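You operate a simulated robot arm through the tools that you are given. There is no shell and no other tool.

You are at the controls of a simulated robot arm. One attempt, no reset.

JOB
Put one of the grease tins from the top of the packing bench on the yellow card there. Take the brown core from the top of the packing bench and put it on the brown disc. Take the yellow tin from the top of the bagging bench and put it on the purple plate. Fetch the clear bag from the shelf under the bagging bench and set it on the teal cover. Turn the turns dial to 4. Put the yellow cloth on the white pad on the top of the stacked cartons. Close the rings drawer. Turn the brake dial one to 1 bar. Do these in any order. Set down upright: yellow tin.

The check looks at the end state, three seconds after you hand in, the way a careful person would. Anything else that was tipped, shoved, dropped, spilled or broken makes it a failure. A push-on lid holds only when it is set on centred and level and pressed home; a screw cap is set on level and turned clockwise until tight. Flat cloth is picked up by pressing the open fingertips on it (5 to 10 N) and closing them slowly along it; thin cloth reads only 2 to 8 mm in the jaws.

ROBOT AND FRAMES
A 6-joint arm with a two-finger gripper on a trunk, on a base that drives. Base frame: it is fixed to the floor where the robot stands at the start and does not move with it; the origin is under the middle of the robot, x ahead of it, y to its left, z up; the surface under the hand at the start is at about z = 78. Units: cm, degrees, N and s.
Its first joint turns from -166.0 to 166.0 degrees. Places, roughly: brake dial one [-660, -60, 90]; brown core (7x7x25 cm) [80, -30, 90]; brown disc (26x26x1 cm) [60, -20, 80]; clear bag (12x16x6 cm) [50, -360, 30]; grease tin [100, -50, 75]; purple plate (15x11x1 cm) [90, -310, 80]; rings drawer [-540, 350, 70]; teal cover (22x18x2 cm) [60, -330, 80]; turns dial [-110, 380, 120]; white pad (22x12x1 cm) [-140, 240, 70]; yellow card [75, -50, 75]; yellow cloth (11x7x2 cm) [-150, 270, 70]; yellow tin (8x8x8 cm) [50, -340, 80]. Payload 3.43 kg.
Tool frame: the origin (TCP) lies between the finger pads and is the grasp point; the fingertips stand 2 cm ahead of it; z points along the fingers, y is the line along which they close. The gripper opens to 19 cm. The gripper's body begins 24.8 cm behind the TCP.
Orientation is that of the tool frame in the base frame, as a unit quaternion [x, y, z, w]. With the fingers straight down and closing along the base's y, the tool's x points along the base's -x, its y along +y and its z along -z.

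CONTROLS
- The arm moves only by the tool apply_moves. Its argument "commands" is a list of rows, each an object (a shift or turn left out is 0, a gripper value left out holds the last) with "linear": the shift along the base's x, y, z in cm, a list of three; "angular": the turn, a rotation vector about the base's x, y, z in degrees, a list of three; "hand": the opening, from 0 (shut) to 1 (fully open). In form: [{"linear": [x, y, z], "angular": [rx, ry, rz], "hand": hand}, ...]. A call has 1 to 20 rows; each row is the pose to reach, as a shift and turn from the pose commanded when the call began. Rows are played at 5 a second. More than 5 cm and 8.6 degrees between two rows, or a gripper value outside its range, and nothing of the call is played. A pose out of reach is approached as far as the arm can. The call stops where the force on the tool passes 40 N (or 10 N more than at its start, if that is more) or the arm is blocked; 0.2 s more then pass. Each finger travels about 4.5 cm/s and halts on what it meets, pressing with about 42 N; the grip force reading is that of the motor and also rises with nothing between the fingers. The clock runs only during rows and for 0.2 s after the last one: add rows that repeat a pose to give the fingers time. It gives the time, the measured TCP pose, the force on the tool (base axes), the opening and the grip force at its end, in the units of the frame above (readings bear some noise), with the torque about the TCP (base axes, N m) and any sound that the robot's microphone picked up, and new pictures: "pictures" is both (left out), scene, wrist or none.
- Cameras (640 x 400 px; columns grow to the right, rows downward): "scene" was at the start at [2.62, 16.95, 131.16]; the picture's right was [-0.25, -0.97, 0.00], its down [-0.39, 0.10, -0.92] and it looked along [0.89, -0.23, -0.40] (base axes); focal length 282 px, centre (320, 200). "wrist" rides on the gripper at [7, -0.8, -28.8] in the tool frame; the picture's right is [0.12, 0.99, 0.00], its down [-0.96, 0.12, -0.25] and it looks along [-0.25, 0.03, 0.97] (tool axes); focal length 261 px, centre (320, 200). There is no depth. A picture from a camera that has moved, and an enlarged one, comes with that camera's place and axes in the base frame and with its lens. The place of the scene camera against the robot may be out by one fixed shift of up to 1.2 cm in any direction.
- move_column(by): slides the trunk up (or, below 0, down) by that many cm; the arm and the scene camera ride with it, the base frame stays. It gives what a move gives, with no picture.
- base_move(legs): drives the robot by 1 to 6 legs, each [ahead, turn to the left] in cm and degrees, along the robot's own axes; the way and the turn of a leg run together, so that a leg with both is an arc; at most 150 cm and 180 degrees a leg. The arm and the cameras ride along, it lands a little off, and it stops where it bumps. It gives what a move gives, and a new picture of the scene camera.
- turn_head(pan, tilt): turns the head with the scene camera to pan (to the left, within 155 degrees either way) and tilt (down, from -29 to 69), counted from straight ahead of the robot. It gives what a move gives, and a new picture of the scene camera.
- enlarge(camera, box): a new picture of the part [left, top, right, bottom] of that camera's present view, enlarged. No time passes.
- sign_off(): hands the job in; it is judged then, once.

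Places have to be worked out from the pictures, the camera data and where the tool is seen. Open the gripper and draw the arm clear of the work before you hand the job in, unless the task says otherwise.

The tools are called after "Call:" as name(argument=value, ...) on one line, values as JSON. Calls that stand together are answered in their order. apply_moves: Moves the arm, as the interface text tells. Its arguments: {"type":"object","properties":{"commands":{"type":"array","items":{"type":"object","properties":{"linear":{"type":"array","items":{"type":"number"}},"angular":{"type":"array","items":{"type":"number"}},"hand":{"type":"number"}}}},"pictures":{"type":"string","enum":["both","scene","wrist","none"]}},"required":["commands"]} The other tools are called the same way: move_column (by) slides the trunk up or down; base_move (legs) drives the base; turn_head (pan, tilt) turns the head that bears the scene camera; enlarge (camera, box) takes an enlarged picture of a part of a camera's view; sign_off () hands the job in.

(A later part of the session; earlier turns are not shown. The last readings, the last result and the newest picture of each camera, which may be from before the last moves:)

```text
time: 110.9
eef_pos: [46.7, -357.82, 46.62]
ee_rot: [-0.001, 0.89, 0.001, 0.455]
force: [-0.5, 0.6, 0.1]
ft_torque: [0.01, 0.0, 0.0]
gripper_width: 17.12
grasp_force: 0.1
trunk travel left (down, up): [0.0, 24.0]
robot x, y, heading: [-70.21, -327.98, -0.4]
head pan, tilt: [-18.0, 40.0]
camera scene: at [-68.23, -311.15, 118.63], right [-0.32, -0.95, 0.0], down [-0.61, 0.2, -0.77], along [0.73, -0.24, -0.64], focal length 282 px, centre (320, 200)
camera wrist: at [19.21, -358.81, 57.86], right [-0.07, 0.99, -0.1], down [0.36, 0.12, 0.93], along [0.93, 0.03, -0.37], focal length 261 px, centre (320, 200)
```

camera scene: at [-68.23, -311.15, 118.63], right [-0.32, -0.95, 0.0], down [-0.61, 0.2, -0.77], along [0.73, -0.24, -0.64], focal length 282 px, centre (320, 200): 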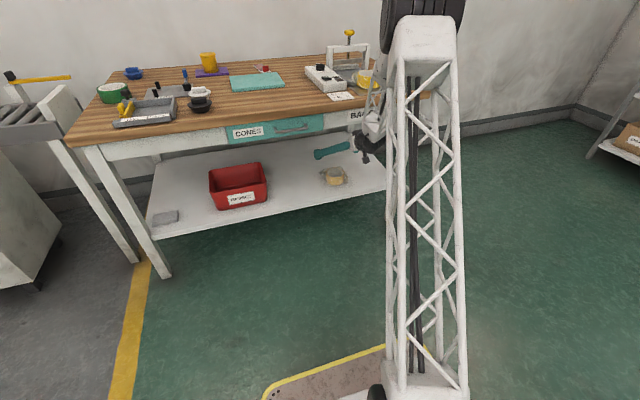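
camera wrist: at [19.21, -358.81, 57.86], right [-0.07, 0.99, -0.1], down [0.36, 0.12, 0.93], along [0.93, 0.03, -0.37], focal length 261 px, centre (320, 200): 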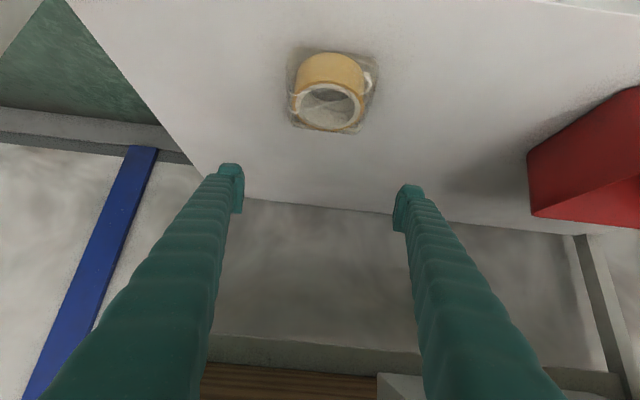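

Reached properly. The tape in the bag centres at about (46.3, -358); I lower 11.5 cm toward the shelf, straddling the bag.

Call:
apply_moves(commands=[{"linear": [0, 0, -4]}, {"linear": [0, 0, -8]}, {"linear": [0, 0, -10]}, {"linear": [0, 0, -11.2]}, {"linear": [0, 0, -11.2]}])

```text
time: 112.1
eef_pos: [46.5, -357.79, 35.53]
ee_rot: [0.0, 0.89, 0.001, 0.456]
force: [0.1, -0.2, -0.1]
ft_torque: [0.01, 0.02, 0.0]
gripper_width: 17.1
grasp_force: 0.1
trunk travel left (down, up): [0.0, 24.0]
robot x, y, heading: [-70.41, -327.82, -0.6]
head pan, tilt: [-18.0, 40.0]
camera scene: at [-68.22, -311.15, 118.63], right [-0.32, -0.95, 0.0], down [-0.61, 0.2, -0.77], along [0.73, -0.24, -0.64], focal length 282 px, centre (320, 200)
camera wrist: at [19.01, -358.8, 46.69], right [-0.07, 0.99, -0.1], down [0.36, 0.12, 0.93], along [0.93, 0.03, -0.37], focal length 261 px, centre (320, 200)
```

scene: 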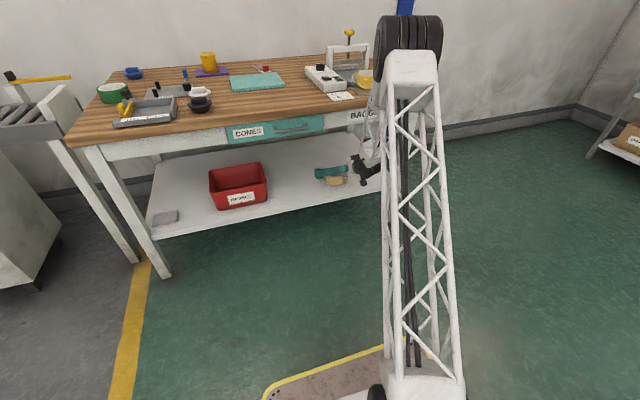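
wrist: 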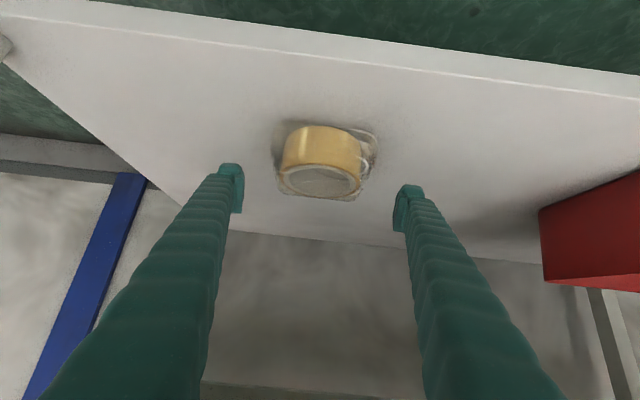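

Fingers straddle the bag. I lower in small steps to feel for the shelf.

Call:
apply_moves(commands=[{"linear": [0, 0, -0.8]}, {"linear": [0, 0, -1.4]}, {"linear": [0, 0, -1.7]}, {"linear": [0, 0, -1.7]}], pictures="wrist")

```text
time: 113.1
eef_pos: [46.49, -357.88, 33.89]
ee_rot: [-0.001, 0.89, 0.001, 0.456]
force: [-0.5, -0.1, -0.5]
ft_torque: [0.05, 0.0, 0.01]
gripper_width: 17.11
grasp_force: 0.2
trunk travel left (down, up): [0.0, 24.0]
robot x, y, heading: [-70.17, -327.76, -0.9]
head pan, tilt: [-18.0, 40.0]
camera wrist: at [19.0, -358.82, 44.99], right [-0.07, 0.99, -0.1], down [0.36, 0.12, 0.93], along [0.93, 0.03, -0.37], focal length 261 px, centre (320, 200)
```

wrist: 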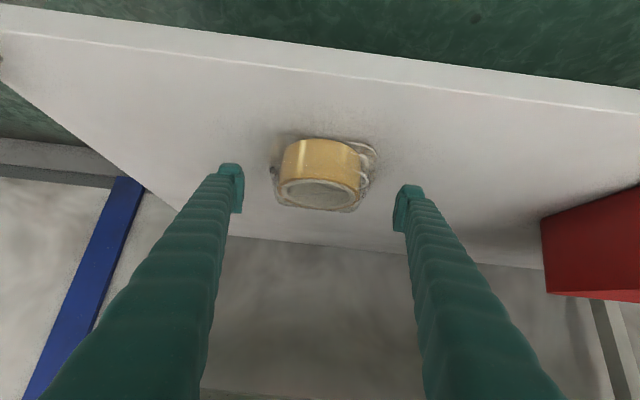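

No contact yet; I go 0.7 cm lower and then close slowly on the bag.

Call:
apply_moves(commands=[{"linear": [0, 0, -0.4]}, {"linear": [0, 0, -0.7]}, {"linear": [0, 0, -0.7], "hand": 0.8}, {"linear": [0, 0, -0.7], "hand": 0.7}, {"linear": [0, 0, -0.7], "hand": 0.6}, {"linear": [0, 0, -0.7], "hand": 0.5}, {"linear": [0, 0, -0.7], "hand": 0.45}, {"linear": [0, 0, -0.7], "hand": 0.4}, {"linear": [0, 0, -0.7], "hand": 0.4}, {"linear": [0, 0, -0.7], "hand": 0.4}])

```text
time: 115.3
eef_pos: [46.51, -357.85, 33.1]
ee_rot: [-0.001, 0.89, 0.001, 0.456]
force: [-0.7, -0.2, 1.5]
ft_torque: [0.11, 0.1, 0.02]
gripper_width: 12.52
grasp_force: 42.4
trunk travel left (down, up): [0.0, 24.0]
robot x, y, heading: [-69.91, -327.38, -0.4]
head pan, tilt: [-18.0, 40.0]
camera scene: at [-68.23, -311.15, 118.64], right [-0.32, -0.95, 0.0], down [-0.61, 0.21, -0.77], along [0.73, -0.24, -0.64], focal length 282 px, centre (320, 200)
camera wrist: at [19.0, -358.85, 44.27], right [-0.07, 0.99, -0.1], down [0.36, 0.12, 0.93], along [0.93, 0.03, -0.37], focal length 261 px, centre (320, 200)
```

scene: 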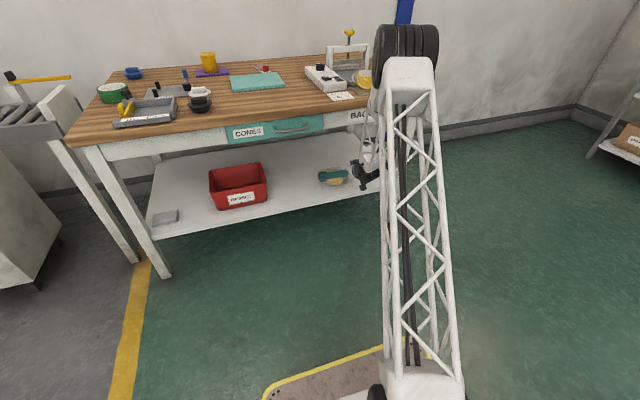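
wrist: 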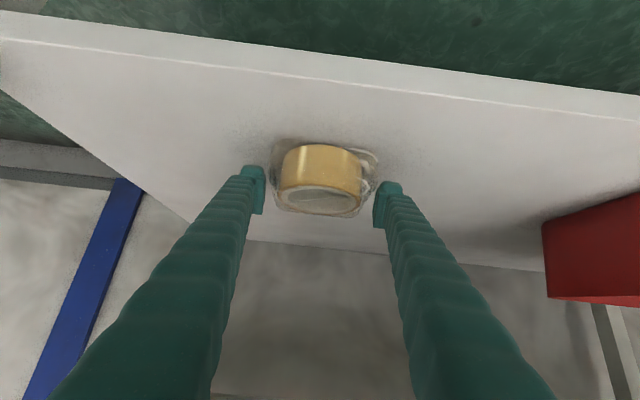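

The fingers hold at 12.5 cm, i.e. on the bag. I lift 4 cm and check the load.

Call:
apply_moves(commands=[{"linear": [0, 0, 1]}, {"linear": [0, 0, 2.5]}, {"linear": [0, 0, 4]}, {"linear": [0, 0, 6]}, {"linear": [0, 0, 6]}])

```text
time: 116.5
eef_pos: [46.61, -357.87, 39.09]
ee_rot: [-0.001, 0.89, 0.001, 0.455]
force: [-0.1, 0.0, -0.2]
ft_torque: [0.01, 0.0, -0.04]
gripper_width: 7.59
grasp_force: 0.0
trunk travel left (down, up): [0.0, 24.0]
robot x, y, heading: [-69.83, -327.58, -0.7]
head pan, tilt: [-18.0, 40.0]
camera scene: at [-68.22, -311.15, 118.63], right [-0.32, -0.95, 0.0], down [-0.61, 0.2, -0.77], along [0.73, -0.24, -0.64], focal length 282 px, centre (320, 200)
camera wrist: at [19.1, -358.84, 50.22], right [-0.07, 0.99, -0.1], down [0.36, 0.12, 0.93], along [0.93, 0.03, -0.37], focal length 261 px, centre (320, 200)
```

scene: 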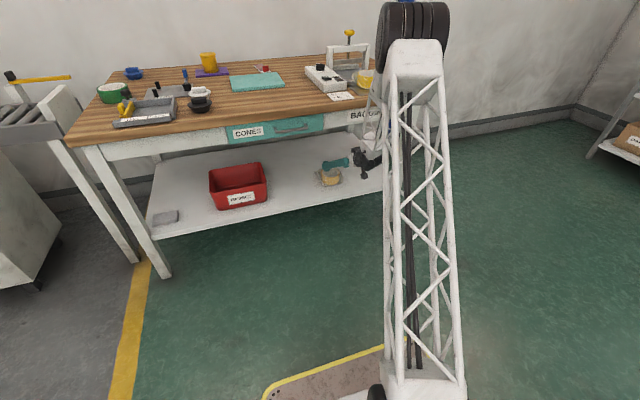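
wrist: 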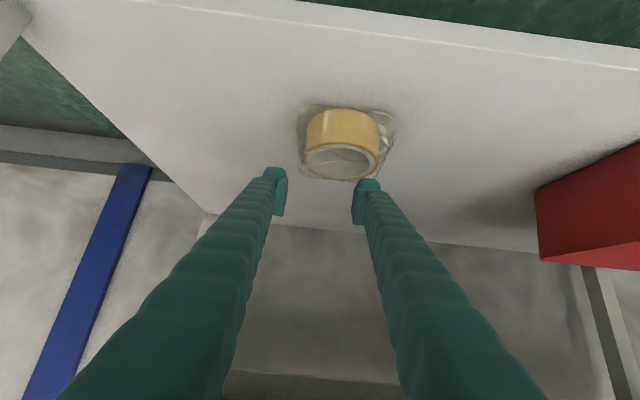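

The bag slipped out and shifted about 2.4 cm in +y; the grip was too high on its soft edge. I reopen, recentre over it (y≈-355.5) and look again.

Call:
apply_moves(commands=[{"linear": [0, 0, 3], "hand": 0.5}, {"linear": [0, 0, 5], "hand": 0.6}, {"linear": [0.5, 1.2, 5], "hand": 0.75}, {"linear": [1, 2.4, 5], "hand": 0.9}, {"linear": [1, 2.4, 5], "hand": 0.9}, {"linear": [1, 2.4, 5], "hand": 0.9}], pictures="wrist")

Call:
enlarge(camera="wrist", box=[220, 30, 440, 180])

```text
time: 117.9
eef_pos: [47.65, -355.48, 43.92]
ee_rot: [-0.001, 0.89, 0.001, 0.455]
force: [-0.4, 0.7, 0.5]
ft_torque: [-0.01, -0.01, -0.03]
gripper_width: 17.11
grasp_force: 0.1
trunk travel left (down, up): [0.0, 24.0]
robot x, y, heading: [-70.35, -328.05, -0.5]
head pan, tilt: [-18.0, 40.0]
camera wrist: at [20.18, -356.49, 55.12], right [-0.07, 0.99, -0.1], down [0.36, 0.12, 0.93], along [0.93, 0.03, -0.37], focal length 261 px, centre (320, 200)
```

wrist: 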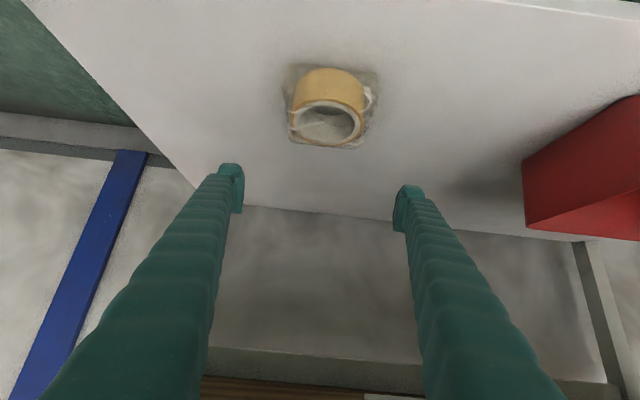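

```text
2.67 times, centred on (330, 105) of wrist
camera zoom: at [20.18, -356.49, 55.12], right [-0.07, 0.99, -0.1], down [0.36, 0.12, 0.93], along [0.93, 0.03, -0.37], focal length 695 px, centre (293, 453)
```

zoom: 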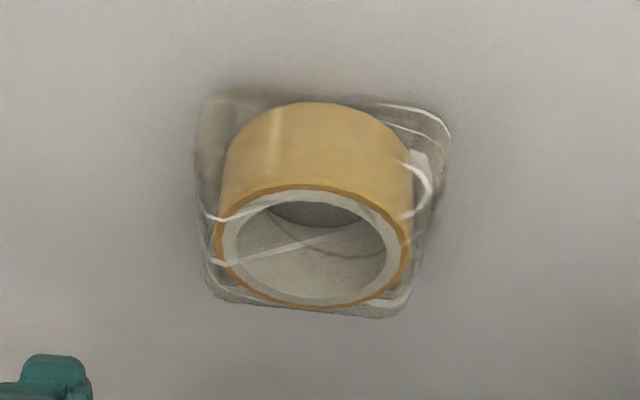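

The tape in the bag is centred at about (47.5, -355.6). I descend with open fingers in steps until they touch the shelf.

Call:
apply_moves(commands=[{"linear": [0, 0, -4]}, {"linear": [0, 0, -8]}, {"linear": [0, 0, -10.2]}, {"linear": [0, 0, -10.8]}, {"linear": [0, 0, -11.2]}, {"linear": [0, 0, -11.5]}, {"linear": [0, 0, -11.5]}], pictures="wrist")

```text
time: 119.5
eef_pos: [47.44, -355.53, 32.53]
ee_rot: [-0.001, 0.89, 0.001, 0.456]
force: [-1.1, -0.1, -0.2]
ft_torque: [0.02, 0.02, -0.04]
gripper_width: 17.1
grasp_force: 0.1
trunk travel left (down, up): [0.0, 24.0]
robot x, y, heading: [-70.17, -328.11, -0.5]
head pan, tilt: [-18.0, 40.0]
camera wrist: at [19.98, -356.42, 43.76], right [-0.07, 0.99, -0.1], down [0.36, 0.12, 0.93], along [0.93, 0.03, -0.37], focal length 261 px, centre (320, 200)
```

wrist: 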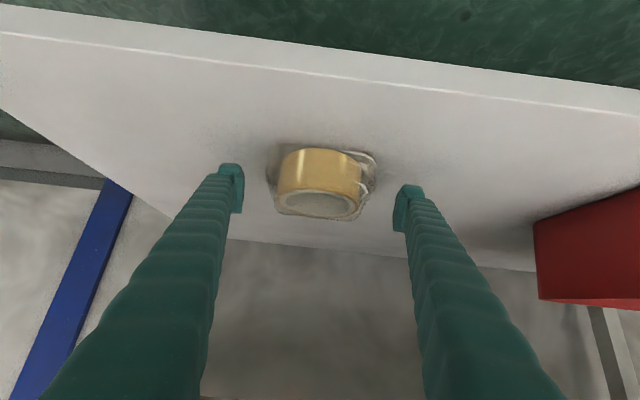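

Still no shelf contact at z=32.5, confirming the first grip was too high. I continue down in small steps.

Call:
apply_moves(commands=[{"linear": [0, 0, -0.3]}, {"linear": [0, 0, -0.6]}, {"linear": [0, 0, -0.9]}, {"linear": [0, 0, -0.9]}], pictures="none")

```text
time: 120.5
eef_pos: [47.53, -355.5, 31.77]
ee_rot: [-0.001, 0.89, 0.001, 0.456]
force: [0.2, 0.6, 1.0]
ft_torque: [0.0, 0.02, -0.05]
gripper_width: 17.08
grasp_force: 0.0
trunk travel left (down, up): [0.0, 24.0]
robot x, y, heading: [-70.22, -327.76, -0.5]
head pan, tilt: [-18.0, 40.0]
```

Call:
apply_moves(commands=[{"linear": [0, 0, -0.3]}, {"linear": [0, 0, -0.6]}, {"linear": [0, 0, -0.6]}], pictures="none")

```text
time: 121.3
eef_pos: [47.46, -355.46, 31.13]
ee_rot: [-0.001, 0.89, 0.0, 0.455]
force: [0.2, 0.4, -0.2]
ft_torque: [-0.01, 0.03, 0.0]
gripper_width: 17.11
grasp_force: 0.1
trunk travel left (down, up): [0.0, 24.0]
robot x, y, heading: [-70.09, -327.78, -0.7]
head pan, tilt: [-18.0, 40.0]
```

Still free at z=31.1. I look at a picture and go down another few millimetres.

Call:
apply_moves(commands=[{"linear": [0, 0, -0.3]}, {"linear": [0, 0, -0.6]}, {"linear": [0, 0, -0.6]}], pictures="wrist")

```text
time: 122.1
eef_pos: [47.54, -355.65, 30.49]
ee_rot: [-0.001, 0.89, 0.0, 0.456]
force: [0.6, -0.2, 0.8]
ft_torque: [0.02, -0.01, 0.01]
gripper_width: 17.06
grasp_force: 0.0
trunk travel left (down, up): [0.0, 24.0]
robot x, y, heading: [-69.85, -327.83, -0.8]
head pan, tilt: [-18.0, 40.0]
camera wrist: at [19.99, -356.52, 41.64], right [-0.07, 0.99, -0.1], down [0.36, 0.12, 0.93], along [0.93, 0.03, -0.37], focal length 261 px, centre (320, 200)
```

wrist: 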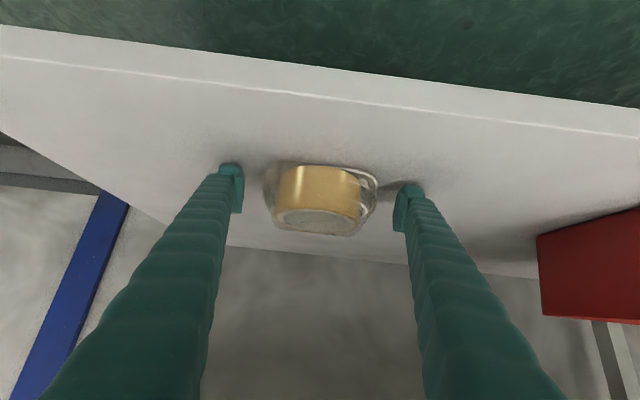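

Finger shadows show the shelf is very near. I take two more small steps.

Call:
apply_moves(commands=[{"linear": [0, 0, -0.25]}, {"linear": [0, 0, -0.5]}, {"linear": [0, 0, -0.5]}], pictures="none")

```text
time: 122.9
eef_pos: [47.49, -355.48, 30.14]
ee_rot: [-0.001, 0.89, 0.001, 0.456]
force: [-4.4, 0.0, 6.5]
ft_torque: [-0.18, 0.18, -0.06]
gripper_width: 17.14
grasp_force: 0.1
trunk travel left (down, up): [0.0, 24.0]
robot x, y, heading: [-70.46, -328.03, -0.5]
head pan, tilt: [-18.0, 40.0]
```

Contact with the shelf (about 7 N) at TCP z≈30.2. I rise 0.3 cm and close on the bag at this lower height.

Call:
apply_moves(commands=[{"linear": [0, 0, 0.3]}, {"linear": [0, 0, 0.3], "hand": 0.8}, {"linear": [0, 0, 0.3], "hand": 0.72}, {"linear": [0, 0, 0.3], "hand": 0.66}, {"linear": [0, 0, 0.3], "hand": 0.6}, {"linear": [0, 0, 0.3], "hand": 0.55}, {"linear": [0, 0, 0.3], "hand": 0.5}, {"linear": [0, 0, 0.3], "hand": 0.45}, {"linear": [0, 0, 0.3], "hand": 0.4}, {"linear": [0, 0, 0.3], "hand": 0.4}, {"linear": [0, 0, 0.3], "hand": 0.4}])

```text
time: 125.3
eef_pos: [47.36, -355.52, 30.43]
ee_rot: [-0.001, 0.89, 0.001, 0.457]
force: [2.8, -2.4, 11.5]
ft_torque: [-0.61, 0.05, 0.13]
gripper_width: 12.55
grasp_force: 41.6
trunk travel left (down, up): [0.0, 24.0]
robot x, y, heading: [-70.12, -327.71, -0.6]
head pan, tilt: [-18.0, 40.0]
camera scene: at [-68.26, -311.14, 118.64], right [-0.32, -0.95, 0.0], down [-0.61, 0.2, -0.77], along [0.73, -0.24, -0.64], focal length 282 px, centre (320, 200)
camera wrist: at [19.94, -356.48, 41.52], right [-0.07, 0.99, -0.1], down [0.36, 0.12, 0.93], along [0.93, 0.03, -0.37], focal length 261 px, centre (320, 200)
```

scene: 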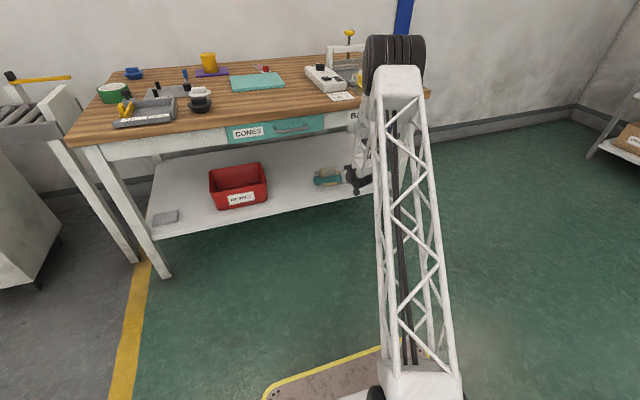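
wrist: 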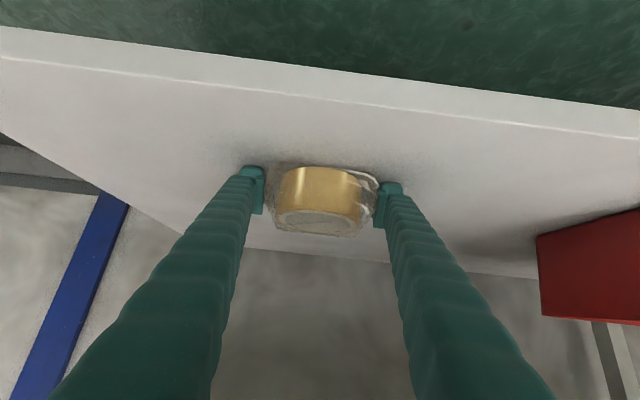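

Gripped at 12.55 cm, lower down now. I lift slowly, 1.5 cm, and check whether it holds.

Call:
apply_moves(commands=[{"linear": [0, 0, 0.4]}, {"linear": [0, 0, 0.8]}, {"linear": [0, 0, 1.2]}, {"linear": [0, 0, 1.6]}, {"linear": [0, 0, 1.6]}], pictures="wrist")

```text
time: 126.5
eef_pos: [47.42, -355.53, 31.75]
ee_rot: [-0.001, 0.89, 0.001, 0.456]
force: [0.1, 0.4, -1.2]
ft_torque: [-0.02, 0.06, -0.02]
gripper_width: 12.53
grasp_force: 42.5
trunk travel left (down, up): [0.0, 24.0]
robot x, y, heading: [-70.02, -327.92, -0.6]
head pan, tilt: [-18.0, 40.0]
camera wrist: at [19.95, -356.49, 43.0], right [-0.07, 0.99, -0.1], down [0.36, 0.12, 0.93], along [0.93, 0.03, -0.37], focal length 261 px, centre (320, 200)
```

wrist: 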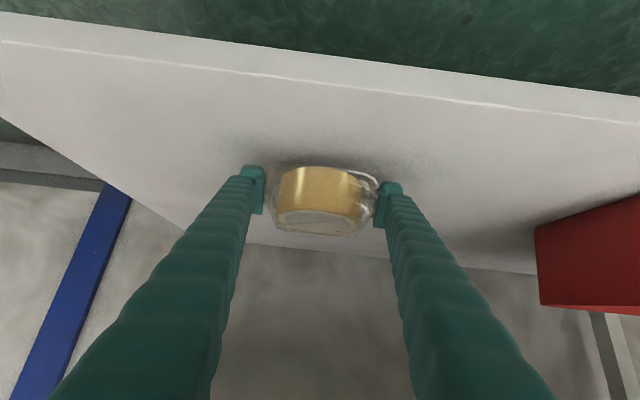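

The bag rises with the fingers. I lift it a further 6 cm slowly and check again.

Call:
apply_moves(commands=[{"linear": [0, 0, 1]}, {"linear": [0, 0, 2]}, {"linear": [0, 0, 3]}, {"linear": [0, 0, 4]}, {"linear": [0, 0, 5]}, {"linear": [0, 0, 6]}, {"linear": [0, 0, 6]}])

```text
time: 128.1
eef_pos: [47.49, -355.42, 37.99]
ee_rot: [-0.002, 0.89, 0.001, 0.455]
force: [-0.5, -0.3, -1.7]
ft_torque: [0.04, 0.01, -0.04]
gripper_width: 12.58
grasp_force: 41.9
trunk travel left (down, up): [0.0, 24.0]
robot x, y, heading: [-70.03, -327.88, -0.8]
head pan, tilt: [-18.0, 40.0]
camera scene: at [-68.22, -311.15, 118.63], right [-0.32, -0.95, 0.0], down [-0.61, 0.2, -0.77], along [0.73, -0.24, -0.64], focal length 282 px, centre (320, 200)
camera wrist: at [20.02, -356.46, 49.12], right [-0.07, 0.99, -0.1], down [0.36, 0.12, 0.93], along [0.93, 0.03, -0.37], focal length 261 px, centre (320, 200)
```

scene: 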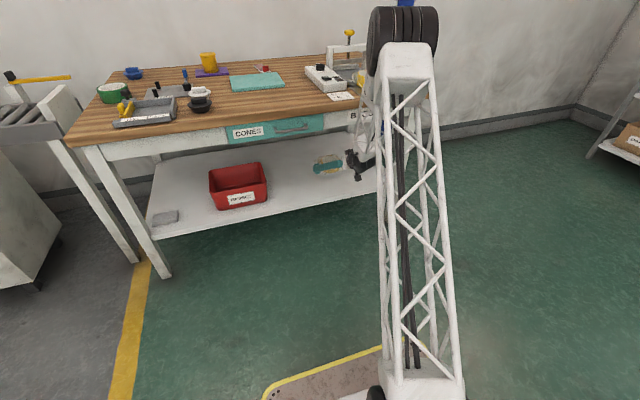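
wrist: 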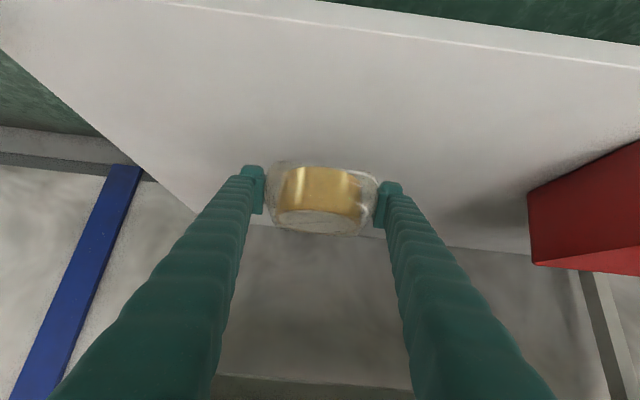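

The bag is held securely. I back the base straight out 48 cm from under the bench.

Call:
base_move(legs=[[-48, 0]])

```text
time: 130.9
eef_pos: [-0.09, -354.28, 37.87]
ee_rot: [-0.004, 0.89, 0.003, 0.455]
force: [0.1, -0.1, -1.5]
ft_torque: [0.06, 0.02, 0.0]
gripper_width: 12.56
grasp_force: 42.1
trunk travel left (down, up): [0.0, 24.0]
robot x, y, heading: [-118.12, -327.36, -0.5]
head pan, tilt: [-18.0, 40.0]
camera scene: at [-116.18, -310.82, 118.63], right [-0.31, -0.95, 0.0], down [-0.61, 0.2, -0.77], along [0.73, -0.24, -0.64], focal length 282 px, centre (320, 200)
```

scene: 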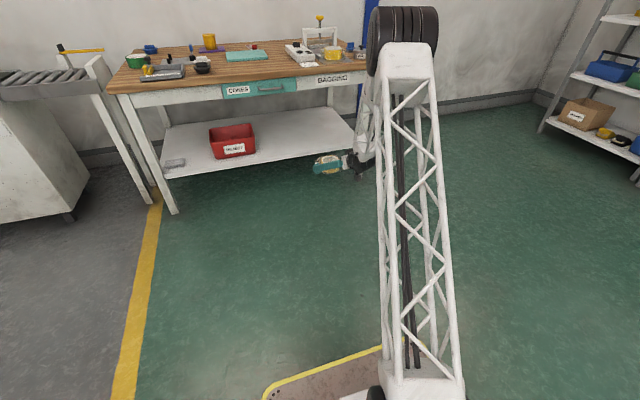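

Clear of the bench. I raise the trunk 10 cm and then lift the bag with the arm to about z=94 while moving it over to y≈-326.

Call:
move_column(by=10)

Call:
apply_moves(commands=[{"linear": [0, 2.4, 3.9]}, {"linear": [0, 4.8, 7.8]}, {"linear": [0, 7.2, 11.7]}, {"linear": [0, 9.6, 15.6]}, {"linear": [0, 12, 19.5]}, {"linear": [0, 14.4, 23.4]}, {"linear": [0, 16.8, 27.3]}, {"linear": [0, 19.2, 31.2]}, {"linear": [0, 21.6, 35.1]}, {"linear": [0, 24, 39]}, {"linear": [0, 26.4, 42.9]}, {"linear": [0, 28.3, 46.5]}, {"linear": [0, 28.3, 46.5]}])

```text
time: 132.2
eef_pos: [-0.06, -354.25, 47.92]
ee_rot: [-0.003, 0.89, 0.002, 0.455]
force: [0.4, 0.2, -1.9]
ft_torque: [-0.02, 0.0, 0.02]
gripper_width: 12.55
grasp_force: 42.0
trunk travel left (down, up): [-10.0, 14.0]
robot x, y, heading: [-118.0, -327.2, -0.2]
head pan, tilt: [-18.0, 40.0]
```

```text
time: 135.2
eef_pos: [0.46, -323.19, 94.87]
ee_rot: [0.063, 0.885, 0.075, 0.456]
force: [-0.3, -0.7, -1.3]
ft_torque: [-0.02, 0.01, -0.02]
gripper_width: 12.55
grasp_force: 42.1
trunk travel left (down, up): [-10.0, 14.0]
robot x, y, heading: [-118.11, -327.73, -0.4]
head pan, tilt: [-18.0, 40.0]
stopped in row 13: the arm was blocked; the commanded pose is now the measured one
camera scene: at [-116.18, -310.8, 128.63], right [-0.31, -0.95, 0.0], down [-0.61, 0.2, -0.77], along [0.73, -0.24, -0.64], focal length 282 px, centre (320, 200)
camera wrist: at [-27.14, -324.95, 105.64], right [-0.02, 1.0, 0.09], down [0.36, -0.08, 0.93], along [0.93, 0.06, -0.36], focal length 261 px, centre (320, 200)
```

scene: 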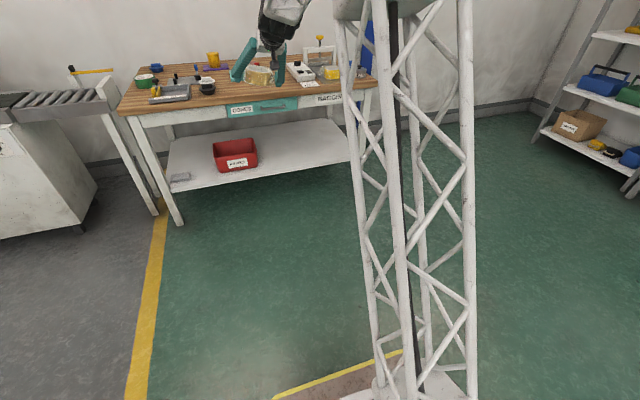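
wrist: 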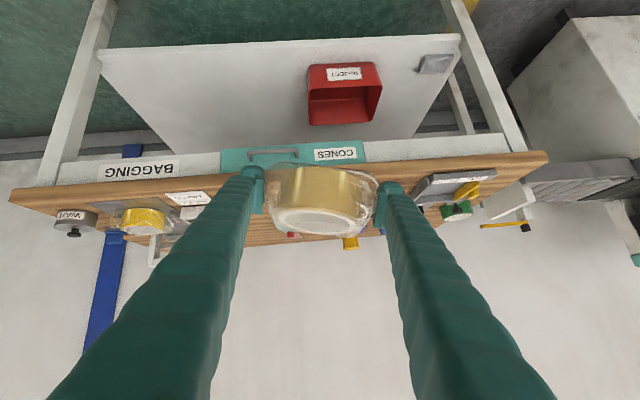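

The arm reported a block and the tool twisted about 11°. I back the hand off 10 cm in -y while restoring the orientation, to see what frees it.

Call:
apply_moves(commands=[{"linear": [0, -3, 0], "angular": [-3, 0, 0.7]}, {"linear": [0, -6, 0], "angular": [-6, 0.1, 1.4]}, {"linear": [0, -9, 0], "angular": [-9, 0.2, 2.1]}, {"linear": [0, -11, 0], "angular": [-10.9, 0.25, 2.5]}, {"linear": [0, -11, 0], "angular": [-10.9, 0.25, 2.5]}])

```text
time: 136.4
eef_pos: [0.47, -334.25, 94.79]
ee_rot: [0.001, 0.891, 0.0, 0.455]
force: [-0.1, 0.3, -1.6]
ft_torque: [0.01, -0.02, 0.05]
gripper_width: 12.54
grasp_force: 42.0
trunk travel left (down, up): [-10.0, 14.0]
robot x, y, heading: [-117.88, -327.23, -0.3]
head pan, tilt: [-18.0, 40.0]
camera scene: at [-116.18, -310.8, 128.63], right [-0.31, -0.95, 0.0], down [-0.61, 0.2, -0.77], along [0.73, -0.24, -0.64], focal length 282 px, centre (320, 200)
camera wrist: at [-27.06, -335.21, 105.97], right [-0.07, 0.99, -0.09], down [0.36, 0.11, 0.93], along [0.93, 0.03, -0.37], focal length 261 px, centre (320, 200)
```

scene: 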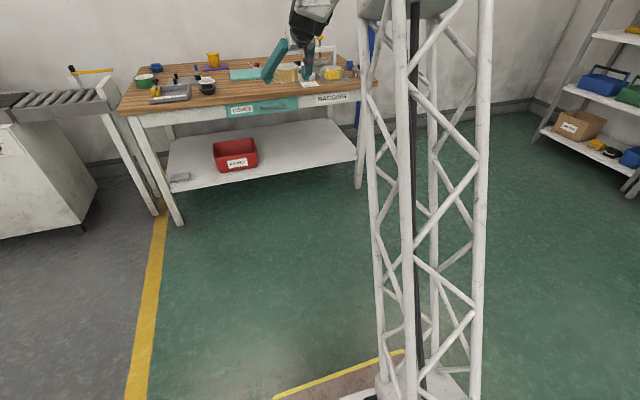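
wrist: 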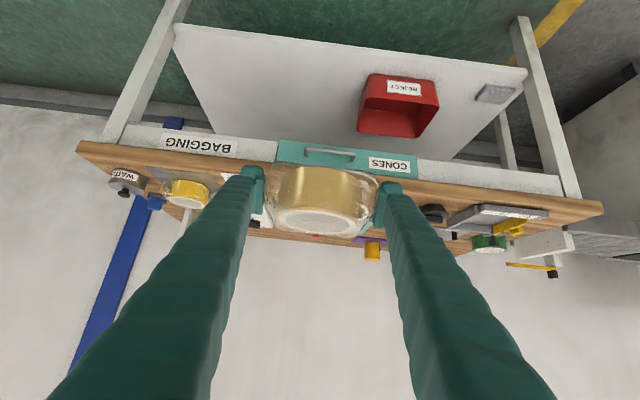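

Orientation is restored at y=-334; there's a wrist limit further left, so I use the base instead: turn 3° left and drive forward 50 cm, which should bring the bag in line with the cover.

Call:
base_move(legs=[[0, 3.0], [48, 0]])

Call:
apply_moves(commands=[{"linear": [0, 0, 0]}], pictures="both")

```text
time: 139.7
eef_pos: [47.87, -325.3, 94.73]
ee_rot: [-0.024, 0.89, 0.013, 0.455]
force: [-0.5, 0.1, -1.5]
ft_torque: [0.01, 0.07, -0.01]
gripper_width: 12.55
grasp_force: 41.6
trunk travel left (down, up): [-10.0, 14.0]
robot x, y, heading: [-70.95, -325.07, 3.1]
head pan, tilt: [-18.0, 40.0]
camera scene: at [-69.82, -308.29, 128.63], right [-0.26, -0.97, 0.0], down [-0.62, 0.17, -0.77], along [0.74, -0.2, -0.64], focal length 282 px, centre (320, 200)
```

scene: 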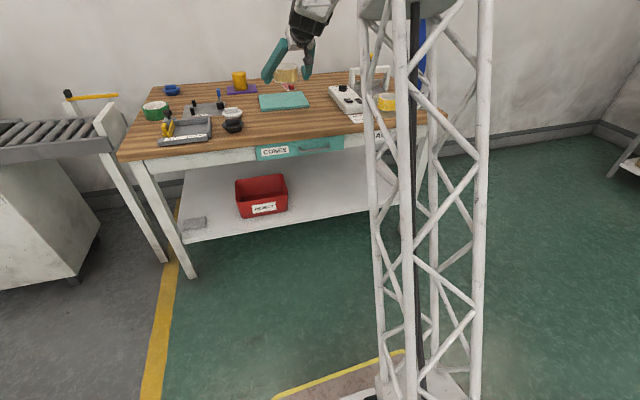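

```text
time: 140.1
eef_pos: [47.93, -325.35, 94.74]
ee_rot: [-0.023, 0.89, 0.013, 0.455]
force: [-0.6, -0.9, -0.5]
ft_torque: [0.02, 0.03, 0.03]
gripper_width: 12.55
grasp_force: 41.7
trunk travel left (down, up): [-10.0, 14.0]
robot x, y, heading: [-70.51, -324.77, 3.0]
head pan, tilt: [-18.0, 40.0]
camera scene: at [-69.82, -308.29, 128.63], right [-0.26, -0.97, 0.0], down [-0.62, 0.17, -0.77], along [0.74, -0.2, -0.64], focal length 282 px, centre (320, 200)
camera wrist: at [20.54, -327.73, 105.95], right [-0.12, 0.99, -0.09], down [0.36, 0.13, 0.93], along [0.93, 0.08, -0.37], focal length 261 px, centre (320, 200)
```

scene: 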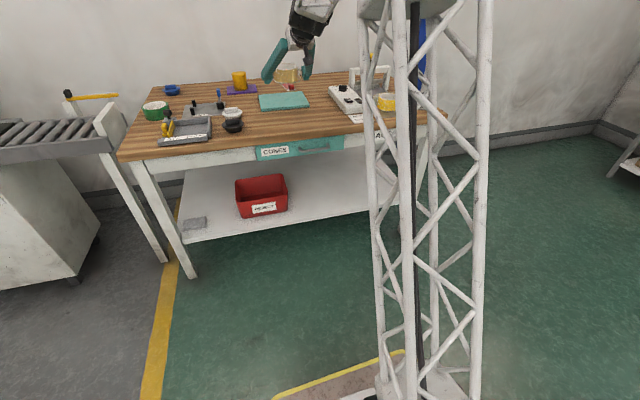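
wrist: 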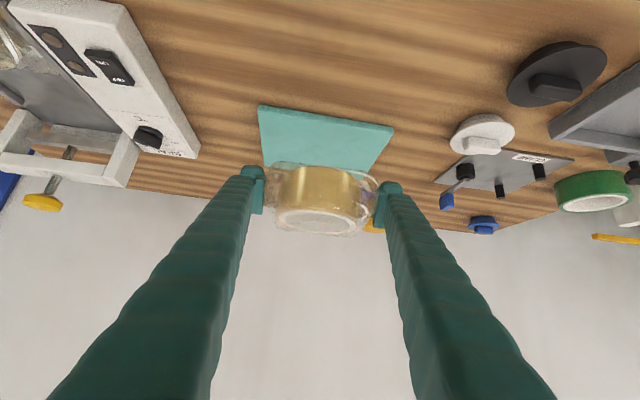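

The bag is just short of the cover (front edge x≈52, centre ≈(61, -325)). I drive 12 cm further forward.

Call:
base_move(legs=[[12, 0]])

Call:
apply_moves(commands=[{"linear": [0, -0.4, -2]}, {"linear": [0, -0.4, -4]}, {"linear": [0, -0.4, -6]}, {"linear": [0, -0.4, -6]}], pictures="both")

```text
time: 141.3
eef_pos: [59.97, -324.83, 94.77]
ee_rot: [-0.023, 0.89, 0.013, 0.455]
force: [-1.1, -0.3, -1.3]
ft_torque: [0.0, 0.03, -0.03]
gripper_width: 12.59
grasp_force: 42.5
trunk travel left (down, up): [-10.0, 14.0]
robot x, y, heading: [-58.51, -324.49, 3.0]
head pan, tilt: [-18.0, 40.0]
camera scene: at [-57.86, -307.66, 128.63], right [-0.26, -0.97, 0.0], down [-0.62, 0.17, -0.77], along [0.74, -0.2, -0.64], focal length 282 px, centre (320, 200)
```

scene: 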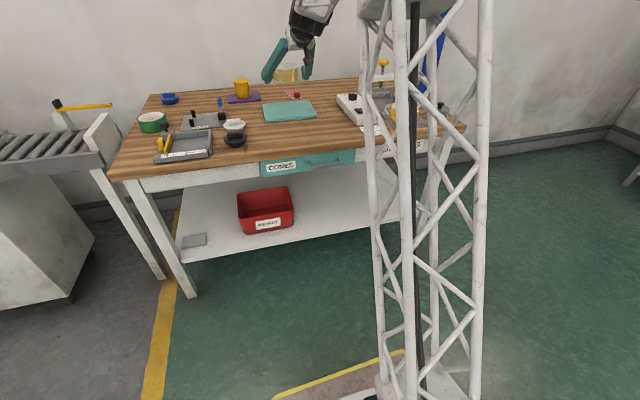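

```text
time: 142.3
eef_pos: [59.74, -325.19, 88.94]
ee_rot: [-0.023, 0.89, 0.012, 0.455]
force: [0.1, -0.3, -1.4]
ft_torque: [0.05, 0.02, -0.01]
gripper_width: 12.56
grasp_force: 42.0
trunk travel left (down, up): [-10.0, 14.0]
robot x, y, heading: [-58.47, -324.39, 3.0]
head pan, tilt: [-18.0, 40.0]
camera scene: at [-57.85, -307.66, 128.63], right [-0.26, -0.97, 0.0], down [-0.62, 0.17, -0.77], along [0.74, -0.2, -0.64], focal length 282 px, centre (320, 200)
camera wrist: at [32.33, -327.47, 99.95], right [-0.12, 0.99, -0.09], down [0.36, 0.13, 0.93], along [0.93, 0.08, -0.37], focal length 261 px, centre (320, 200)
```

scene: 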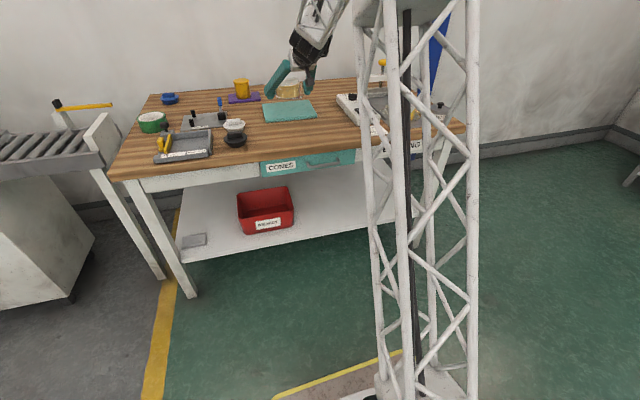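
wrist: 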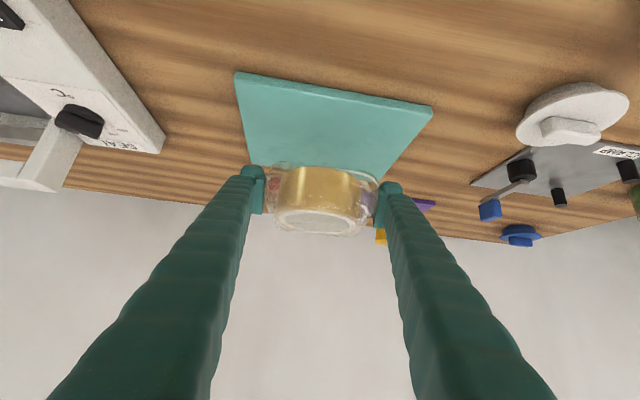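

Well placed above the cover. I lower in steps toward contact at about TCP z≈83.

Call:
apply_moves(commands=[{"linear": [0.3, 0, -2]}, {"linear": [0.3, 0, -4]}, {"linear": [0.3, 0, -5]}, {"linear": [0.3, 0, -5.4]}, {"linear": [0.3, 0, -5.4]}], pictures="none")

```text
time: 143.5
eef_pos: [60.09, -325.27, 83.3]
ee_rot: [-0.022, 0.89, 0.012, 0.455]
force: [0.7, -0.3, -1.4]
ft_torque: [-0.01, 0.02, 0.0]
gripper_width: 12.54
grasp_force: 41.7
trunk travel left (down, up): [-10.0, 14.0]
robot x, y, heading: [-59.05, -324.56, 2.9]
head pan, tilt: [-18.0, 40.0]
```

No contact yet (still -1.4 N). I continue in 2 mm steps.

Call:
apply_moves(commands=[{"linear": [0, 0, -0.2]}, {"linear": [0, 0, -0.4]}, {"linear": [0, 0, -0.4]}], pictures="both")

```text
time: 144.3
eef_pos: [60.16, -325.1, 83.06]
ee_rot: [-0.025, 0.89, 0.014, 0.456]
force: [0.5, 0.1, -1.5]
ft_torque: [-0.03, -0.01, 0.0]
gripper_width: 12.57
grasp_force: 41.9
trunk travel left (down, up): [-10.0, 14.0]
robot x, y, heading: [-59.01, -324.24, 2.9]
head pan, tilt: [-18.0, 40.0]
camera scene: at [-57.85, -307.66, 128.63], right [-0.26, -0.97, 0.0], down [-0.62, 0.17, -0.77], along [0.74, -0.2, -0.64], focal length 282 px, centre (320, 200)
camera wrist: at [32.75, -327.54, 94.2], right [-0.12, 0.99, -0.09], down [0.36, 0.13, 0.93], along [0.93, 0.08, -0.37], focal length 261 px, centre (320, 200)
```

scene: 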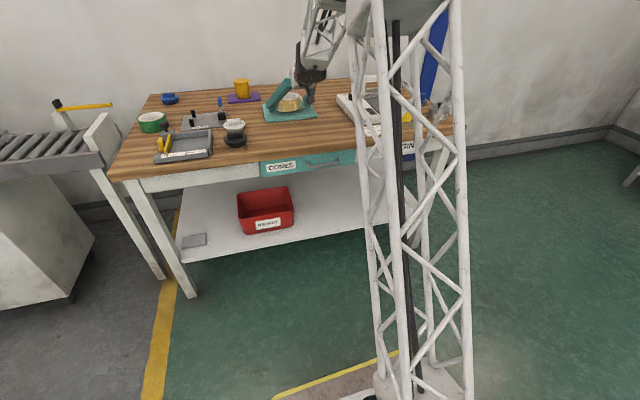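
wrist: 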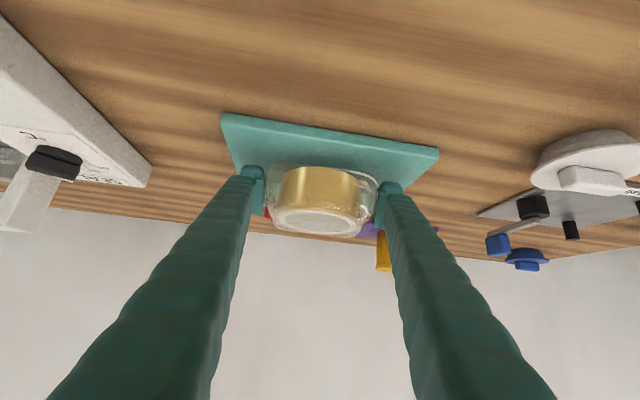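

Nearly down. I continue with another few millimetres.

Call:
apply_moves(commands=[{"linear": [0, 0, -0.3]}, {"linear": [0, 0, -0.5]}, {"linear": [0, 0, -0.5]}], pictures="none")

Call:
enlarge(camera="scene", box=[220, 60, 360, 150])

```text
time: 145.1
eef_pos: [60.12, -325.13, 82.55]
ee_rot: [-0.024, 0.89, 0.013, 0.456]
force: [-0.3, 0.6, -1.6]
ft_torque: [0.02, 0.01, -0.01]
gripper_width: 12.57
grasp_force: 42.1
trunk travel left (down, up): [-10.0, 14.0]
robot x, y, heading: [-58.86, -324.15, 2.9]
head pan, tilt: [-18.0, 40.0]
```

```text
4.44 times, centred on (290, 105) of scene
camera zoom: at [-57.85, -307.66, 128.63], right [-0.26, -0.97, 0.0], down [-0.62, 0.17, -0.77], along [0.74, -0.2, -0.64], focal length 1253 px, centre (453, 622)
```

zoom: 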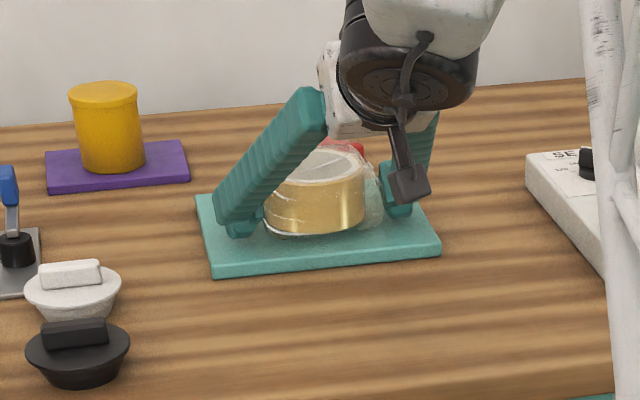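

The bag hovers just above the cover. I keep lowering in small steps until the force changes.

Call:
apply_moves(commands=[{"linear": [0, 0, -0.2]}, {"linear": [0, 0, -0.4]}, {"linear": [0, 0, -0.4]}], pictures="none")

```text
time: 145.9
eef_pos: [60.19, -325.13, 82.11]
ee_rot: [-0.024, 0.89, 0.013, 0.455]
force: [-0.5, -0.3, -1.2]
ft_torque: [0.0, 0.04, 0.01]
gripper_width: 12.54
grasp_force: 42.3
trunk travel left (down, up): [-10.0, 14.0]
robot x, y, heading: [-58.54, -324.28, 3.1]
head pan, tilt: [-18.0, 40.0]
```

Still free. Another 0.5 cm in small steps.

Call:
apply_moves(commands=[{"linear": [0, 0, -0.2]}, {"linear": [0, 0, -0.4]}, {"linear": [0, 0, -0.4]}], pictures="none")

Call:
enlarge(camera="scene", box=[240, 80, 340, 140])

```text
time: 146.7
eef_pos: [60.09, -325.13, 81.92]
ee_rot: [-0.023, 0.89, 0.013, 0.456]
force: [2.0, -0.3, 10.3]
ft_torque: [-0.6, -0.86, 0.12]
gripper_width: 12.54
grasp_force: 43.0
trunk travel left (down, up): [-10.0, 14.0]
robot x, y, heading: [-58.67, -324.33, 2.9]
head pan, tilt: [-18.0, 40.0]
```

```text
6.40 times, centred on (290, 110) of scene
camera zoom: at [-57.9, -307.66, 128.65], right [-0.26, -0.97, 0.0], down [-0.62, 0.17, -0.77], along [0.74, -0.2, -0.64], focal length 1805 px, centre (512, 776)
```

zoom: 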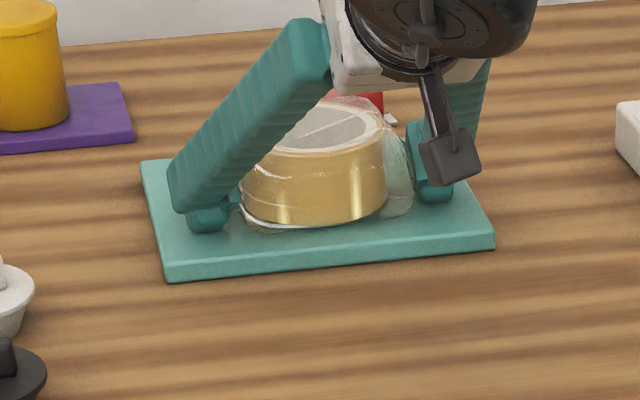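

Contact of about 11 N: the bag sits on the cover. I relax slightly and open the fingers.

Call:
apply_moves(commands=[{"linear": [0, 0, 0.15]}, {"linear": [0, 0, 0.15], "hand": 0.7}, {"linear": [0, 0, 0.15], "hand": 0.76}, {"linear": [0, 0, 0.15], "hand": 0.82}, {"linear": [0, 0, 0.15], "hand": 0.86}, {"linear": [0, 0, 0.15], "hand": 0.86}])

```text
time: 148.1
eef_pos: [60.15, -325.3, 81.97]
ee_rot: [-0.023, 0.89, 0.013, 0.456]
force: [-0.8, -0.2, 0.1]
ft_torque: [0.02, -0.02, -0.03]
gripper_width: 16.31
grasp_force: 0.0
trunk travel left (down, up): [-10.0, 14.0]
robot x, y, heading: [-58.57, -324.12, 3.1]
head pan, tilt: [-18.0, 40.0]
camera scene: at [-57.85, -307.66, 128.63], right [-0.26, -0.97, 0.0], down [-0.62, 0.17, -0.77], along [0.74, -0.2, -0.64], focal length 282 px, centre (320, 200)
camera wrist: at [32.79, -327.59, 93.07], right [-0.12, 0.99, -0.09], down [0.36, 0.13, 0.93], along [0.93, 0.08, -0.37], focal length 261 px, centre (320, 200)
```

scene: 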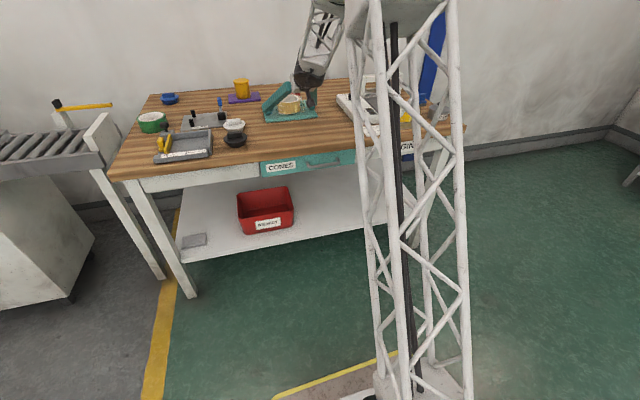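
wrist: 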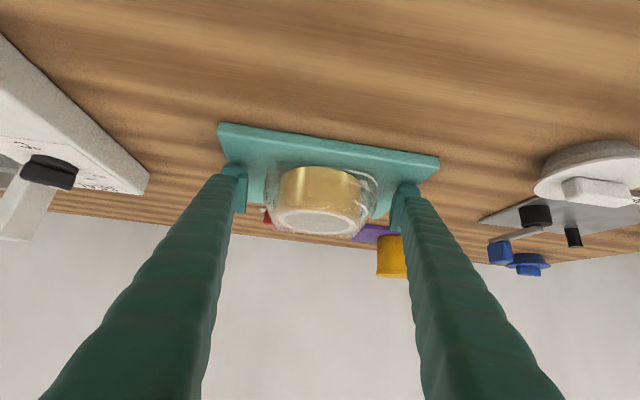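

Released; the bag rests on the cover. I withdraw the fingers back and up along their own axis.

Call:
apply_moves(commands=[{"linear": [-2, 0, 2.5]}, {"linear": [-4, 0, 6]}, {"linear": [-6, 0, 10]}, {"linear": [-8, 0, 14]}, {"linear": [-10, 0, 18]}, {"linear": [-12, 0, 22]}, {"linear": [-12, 0, 22]}])

Call:
enlarge(camera="scene", box=[200, 60, 400, 180])

```text
time: 149.7
eef_pos: [48.3, -325.01, 103.83]
ee_rot: [-0.024, 0.89, 0.013, 0.456]
force: [0.4, -0.4, 0.0]
ft_torque: [0.01, 0.0, 0.02]
gripper_width: 16.34
grasp_force: 0.0
trunk travel left (down, up): [-10.0, 14.0]
robot x, y, heading: [-58.9, -324.47, 3.0]
head pan, tilt: [-18.0, 40.0]
camera scene: at [-57.87, -307.66, 128.63], right [-0.26, -0.97, 0.0], down [-0.62, 0.17, -0.77], along [0.74, -0.2, -0.64], focal length 282 px, centre (320, 200)
camera wrist: at [20.93, -327.4, 115.08], right [-0.12, 0.99, -0.09], down [0.35, 0.13, 0.93], along [0.93, 0.08, -0.37], focal length 261 px, centre (320, 200)
```

scene: 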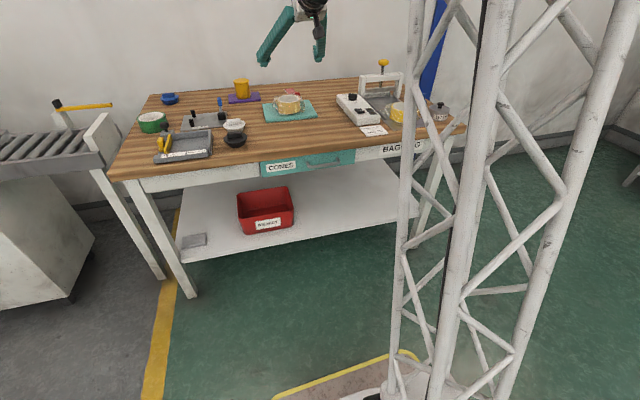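
wrist: 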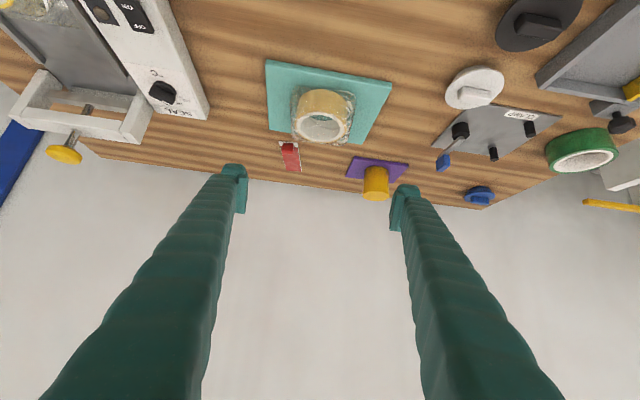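

```text
3.20 times, centred on (300, 120) of scene
camera zoom: at [-57.87, -307.66, 128.63], right [-0.26, -0.97, 0.0], down [-0.62, 0.17, -0.77], along [0.74, -0.2, -0.64], focal length 902 px, centre (384, 456)
```

zoom: 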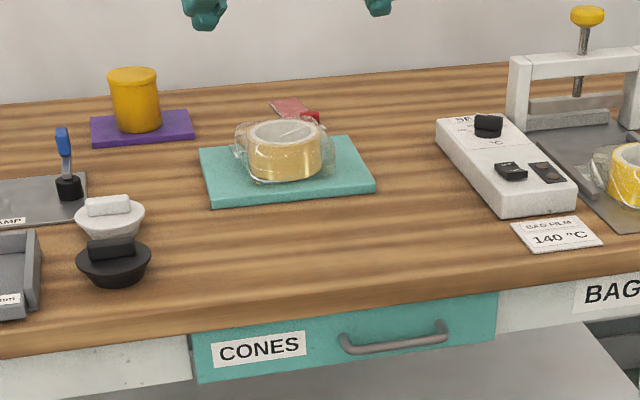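

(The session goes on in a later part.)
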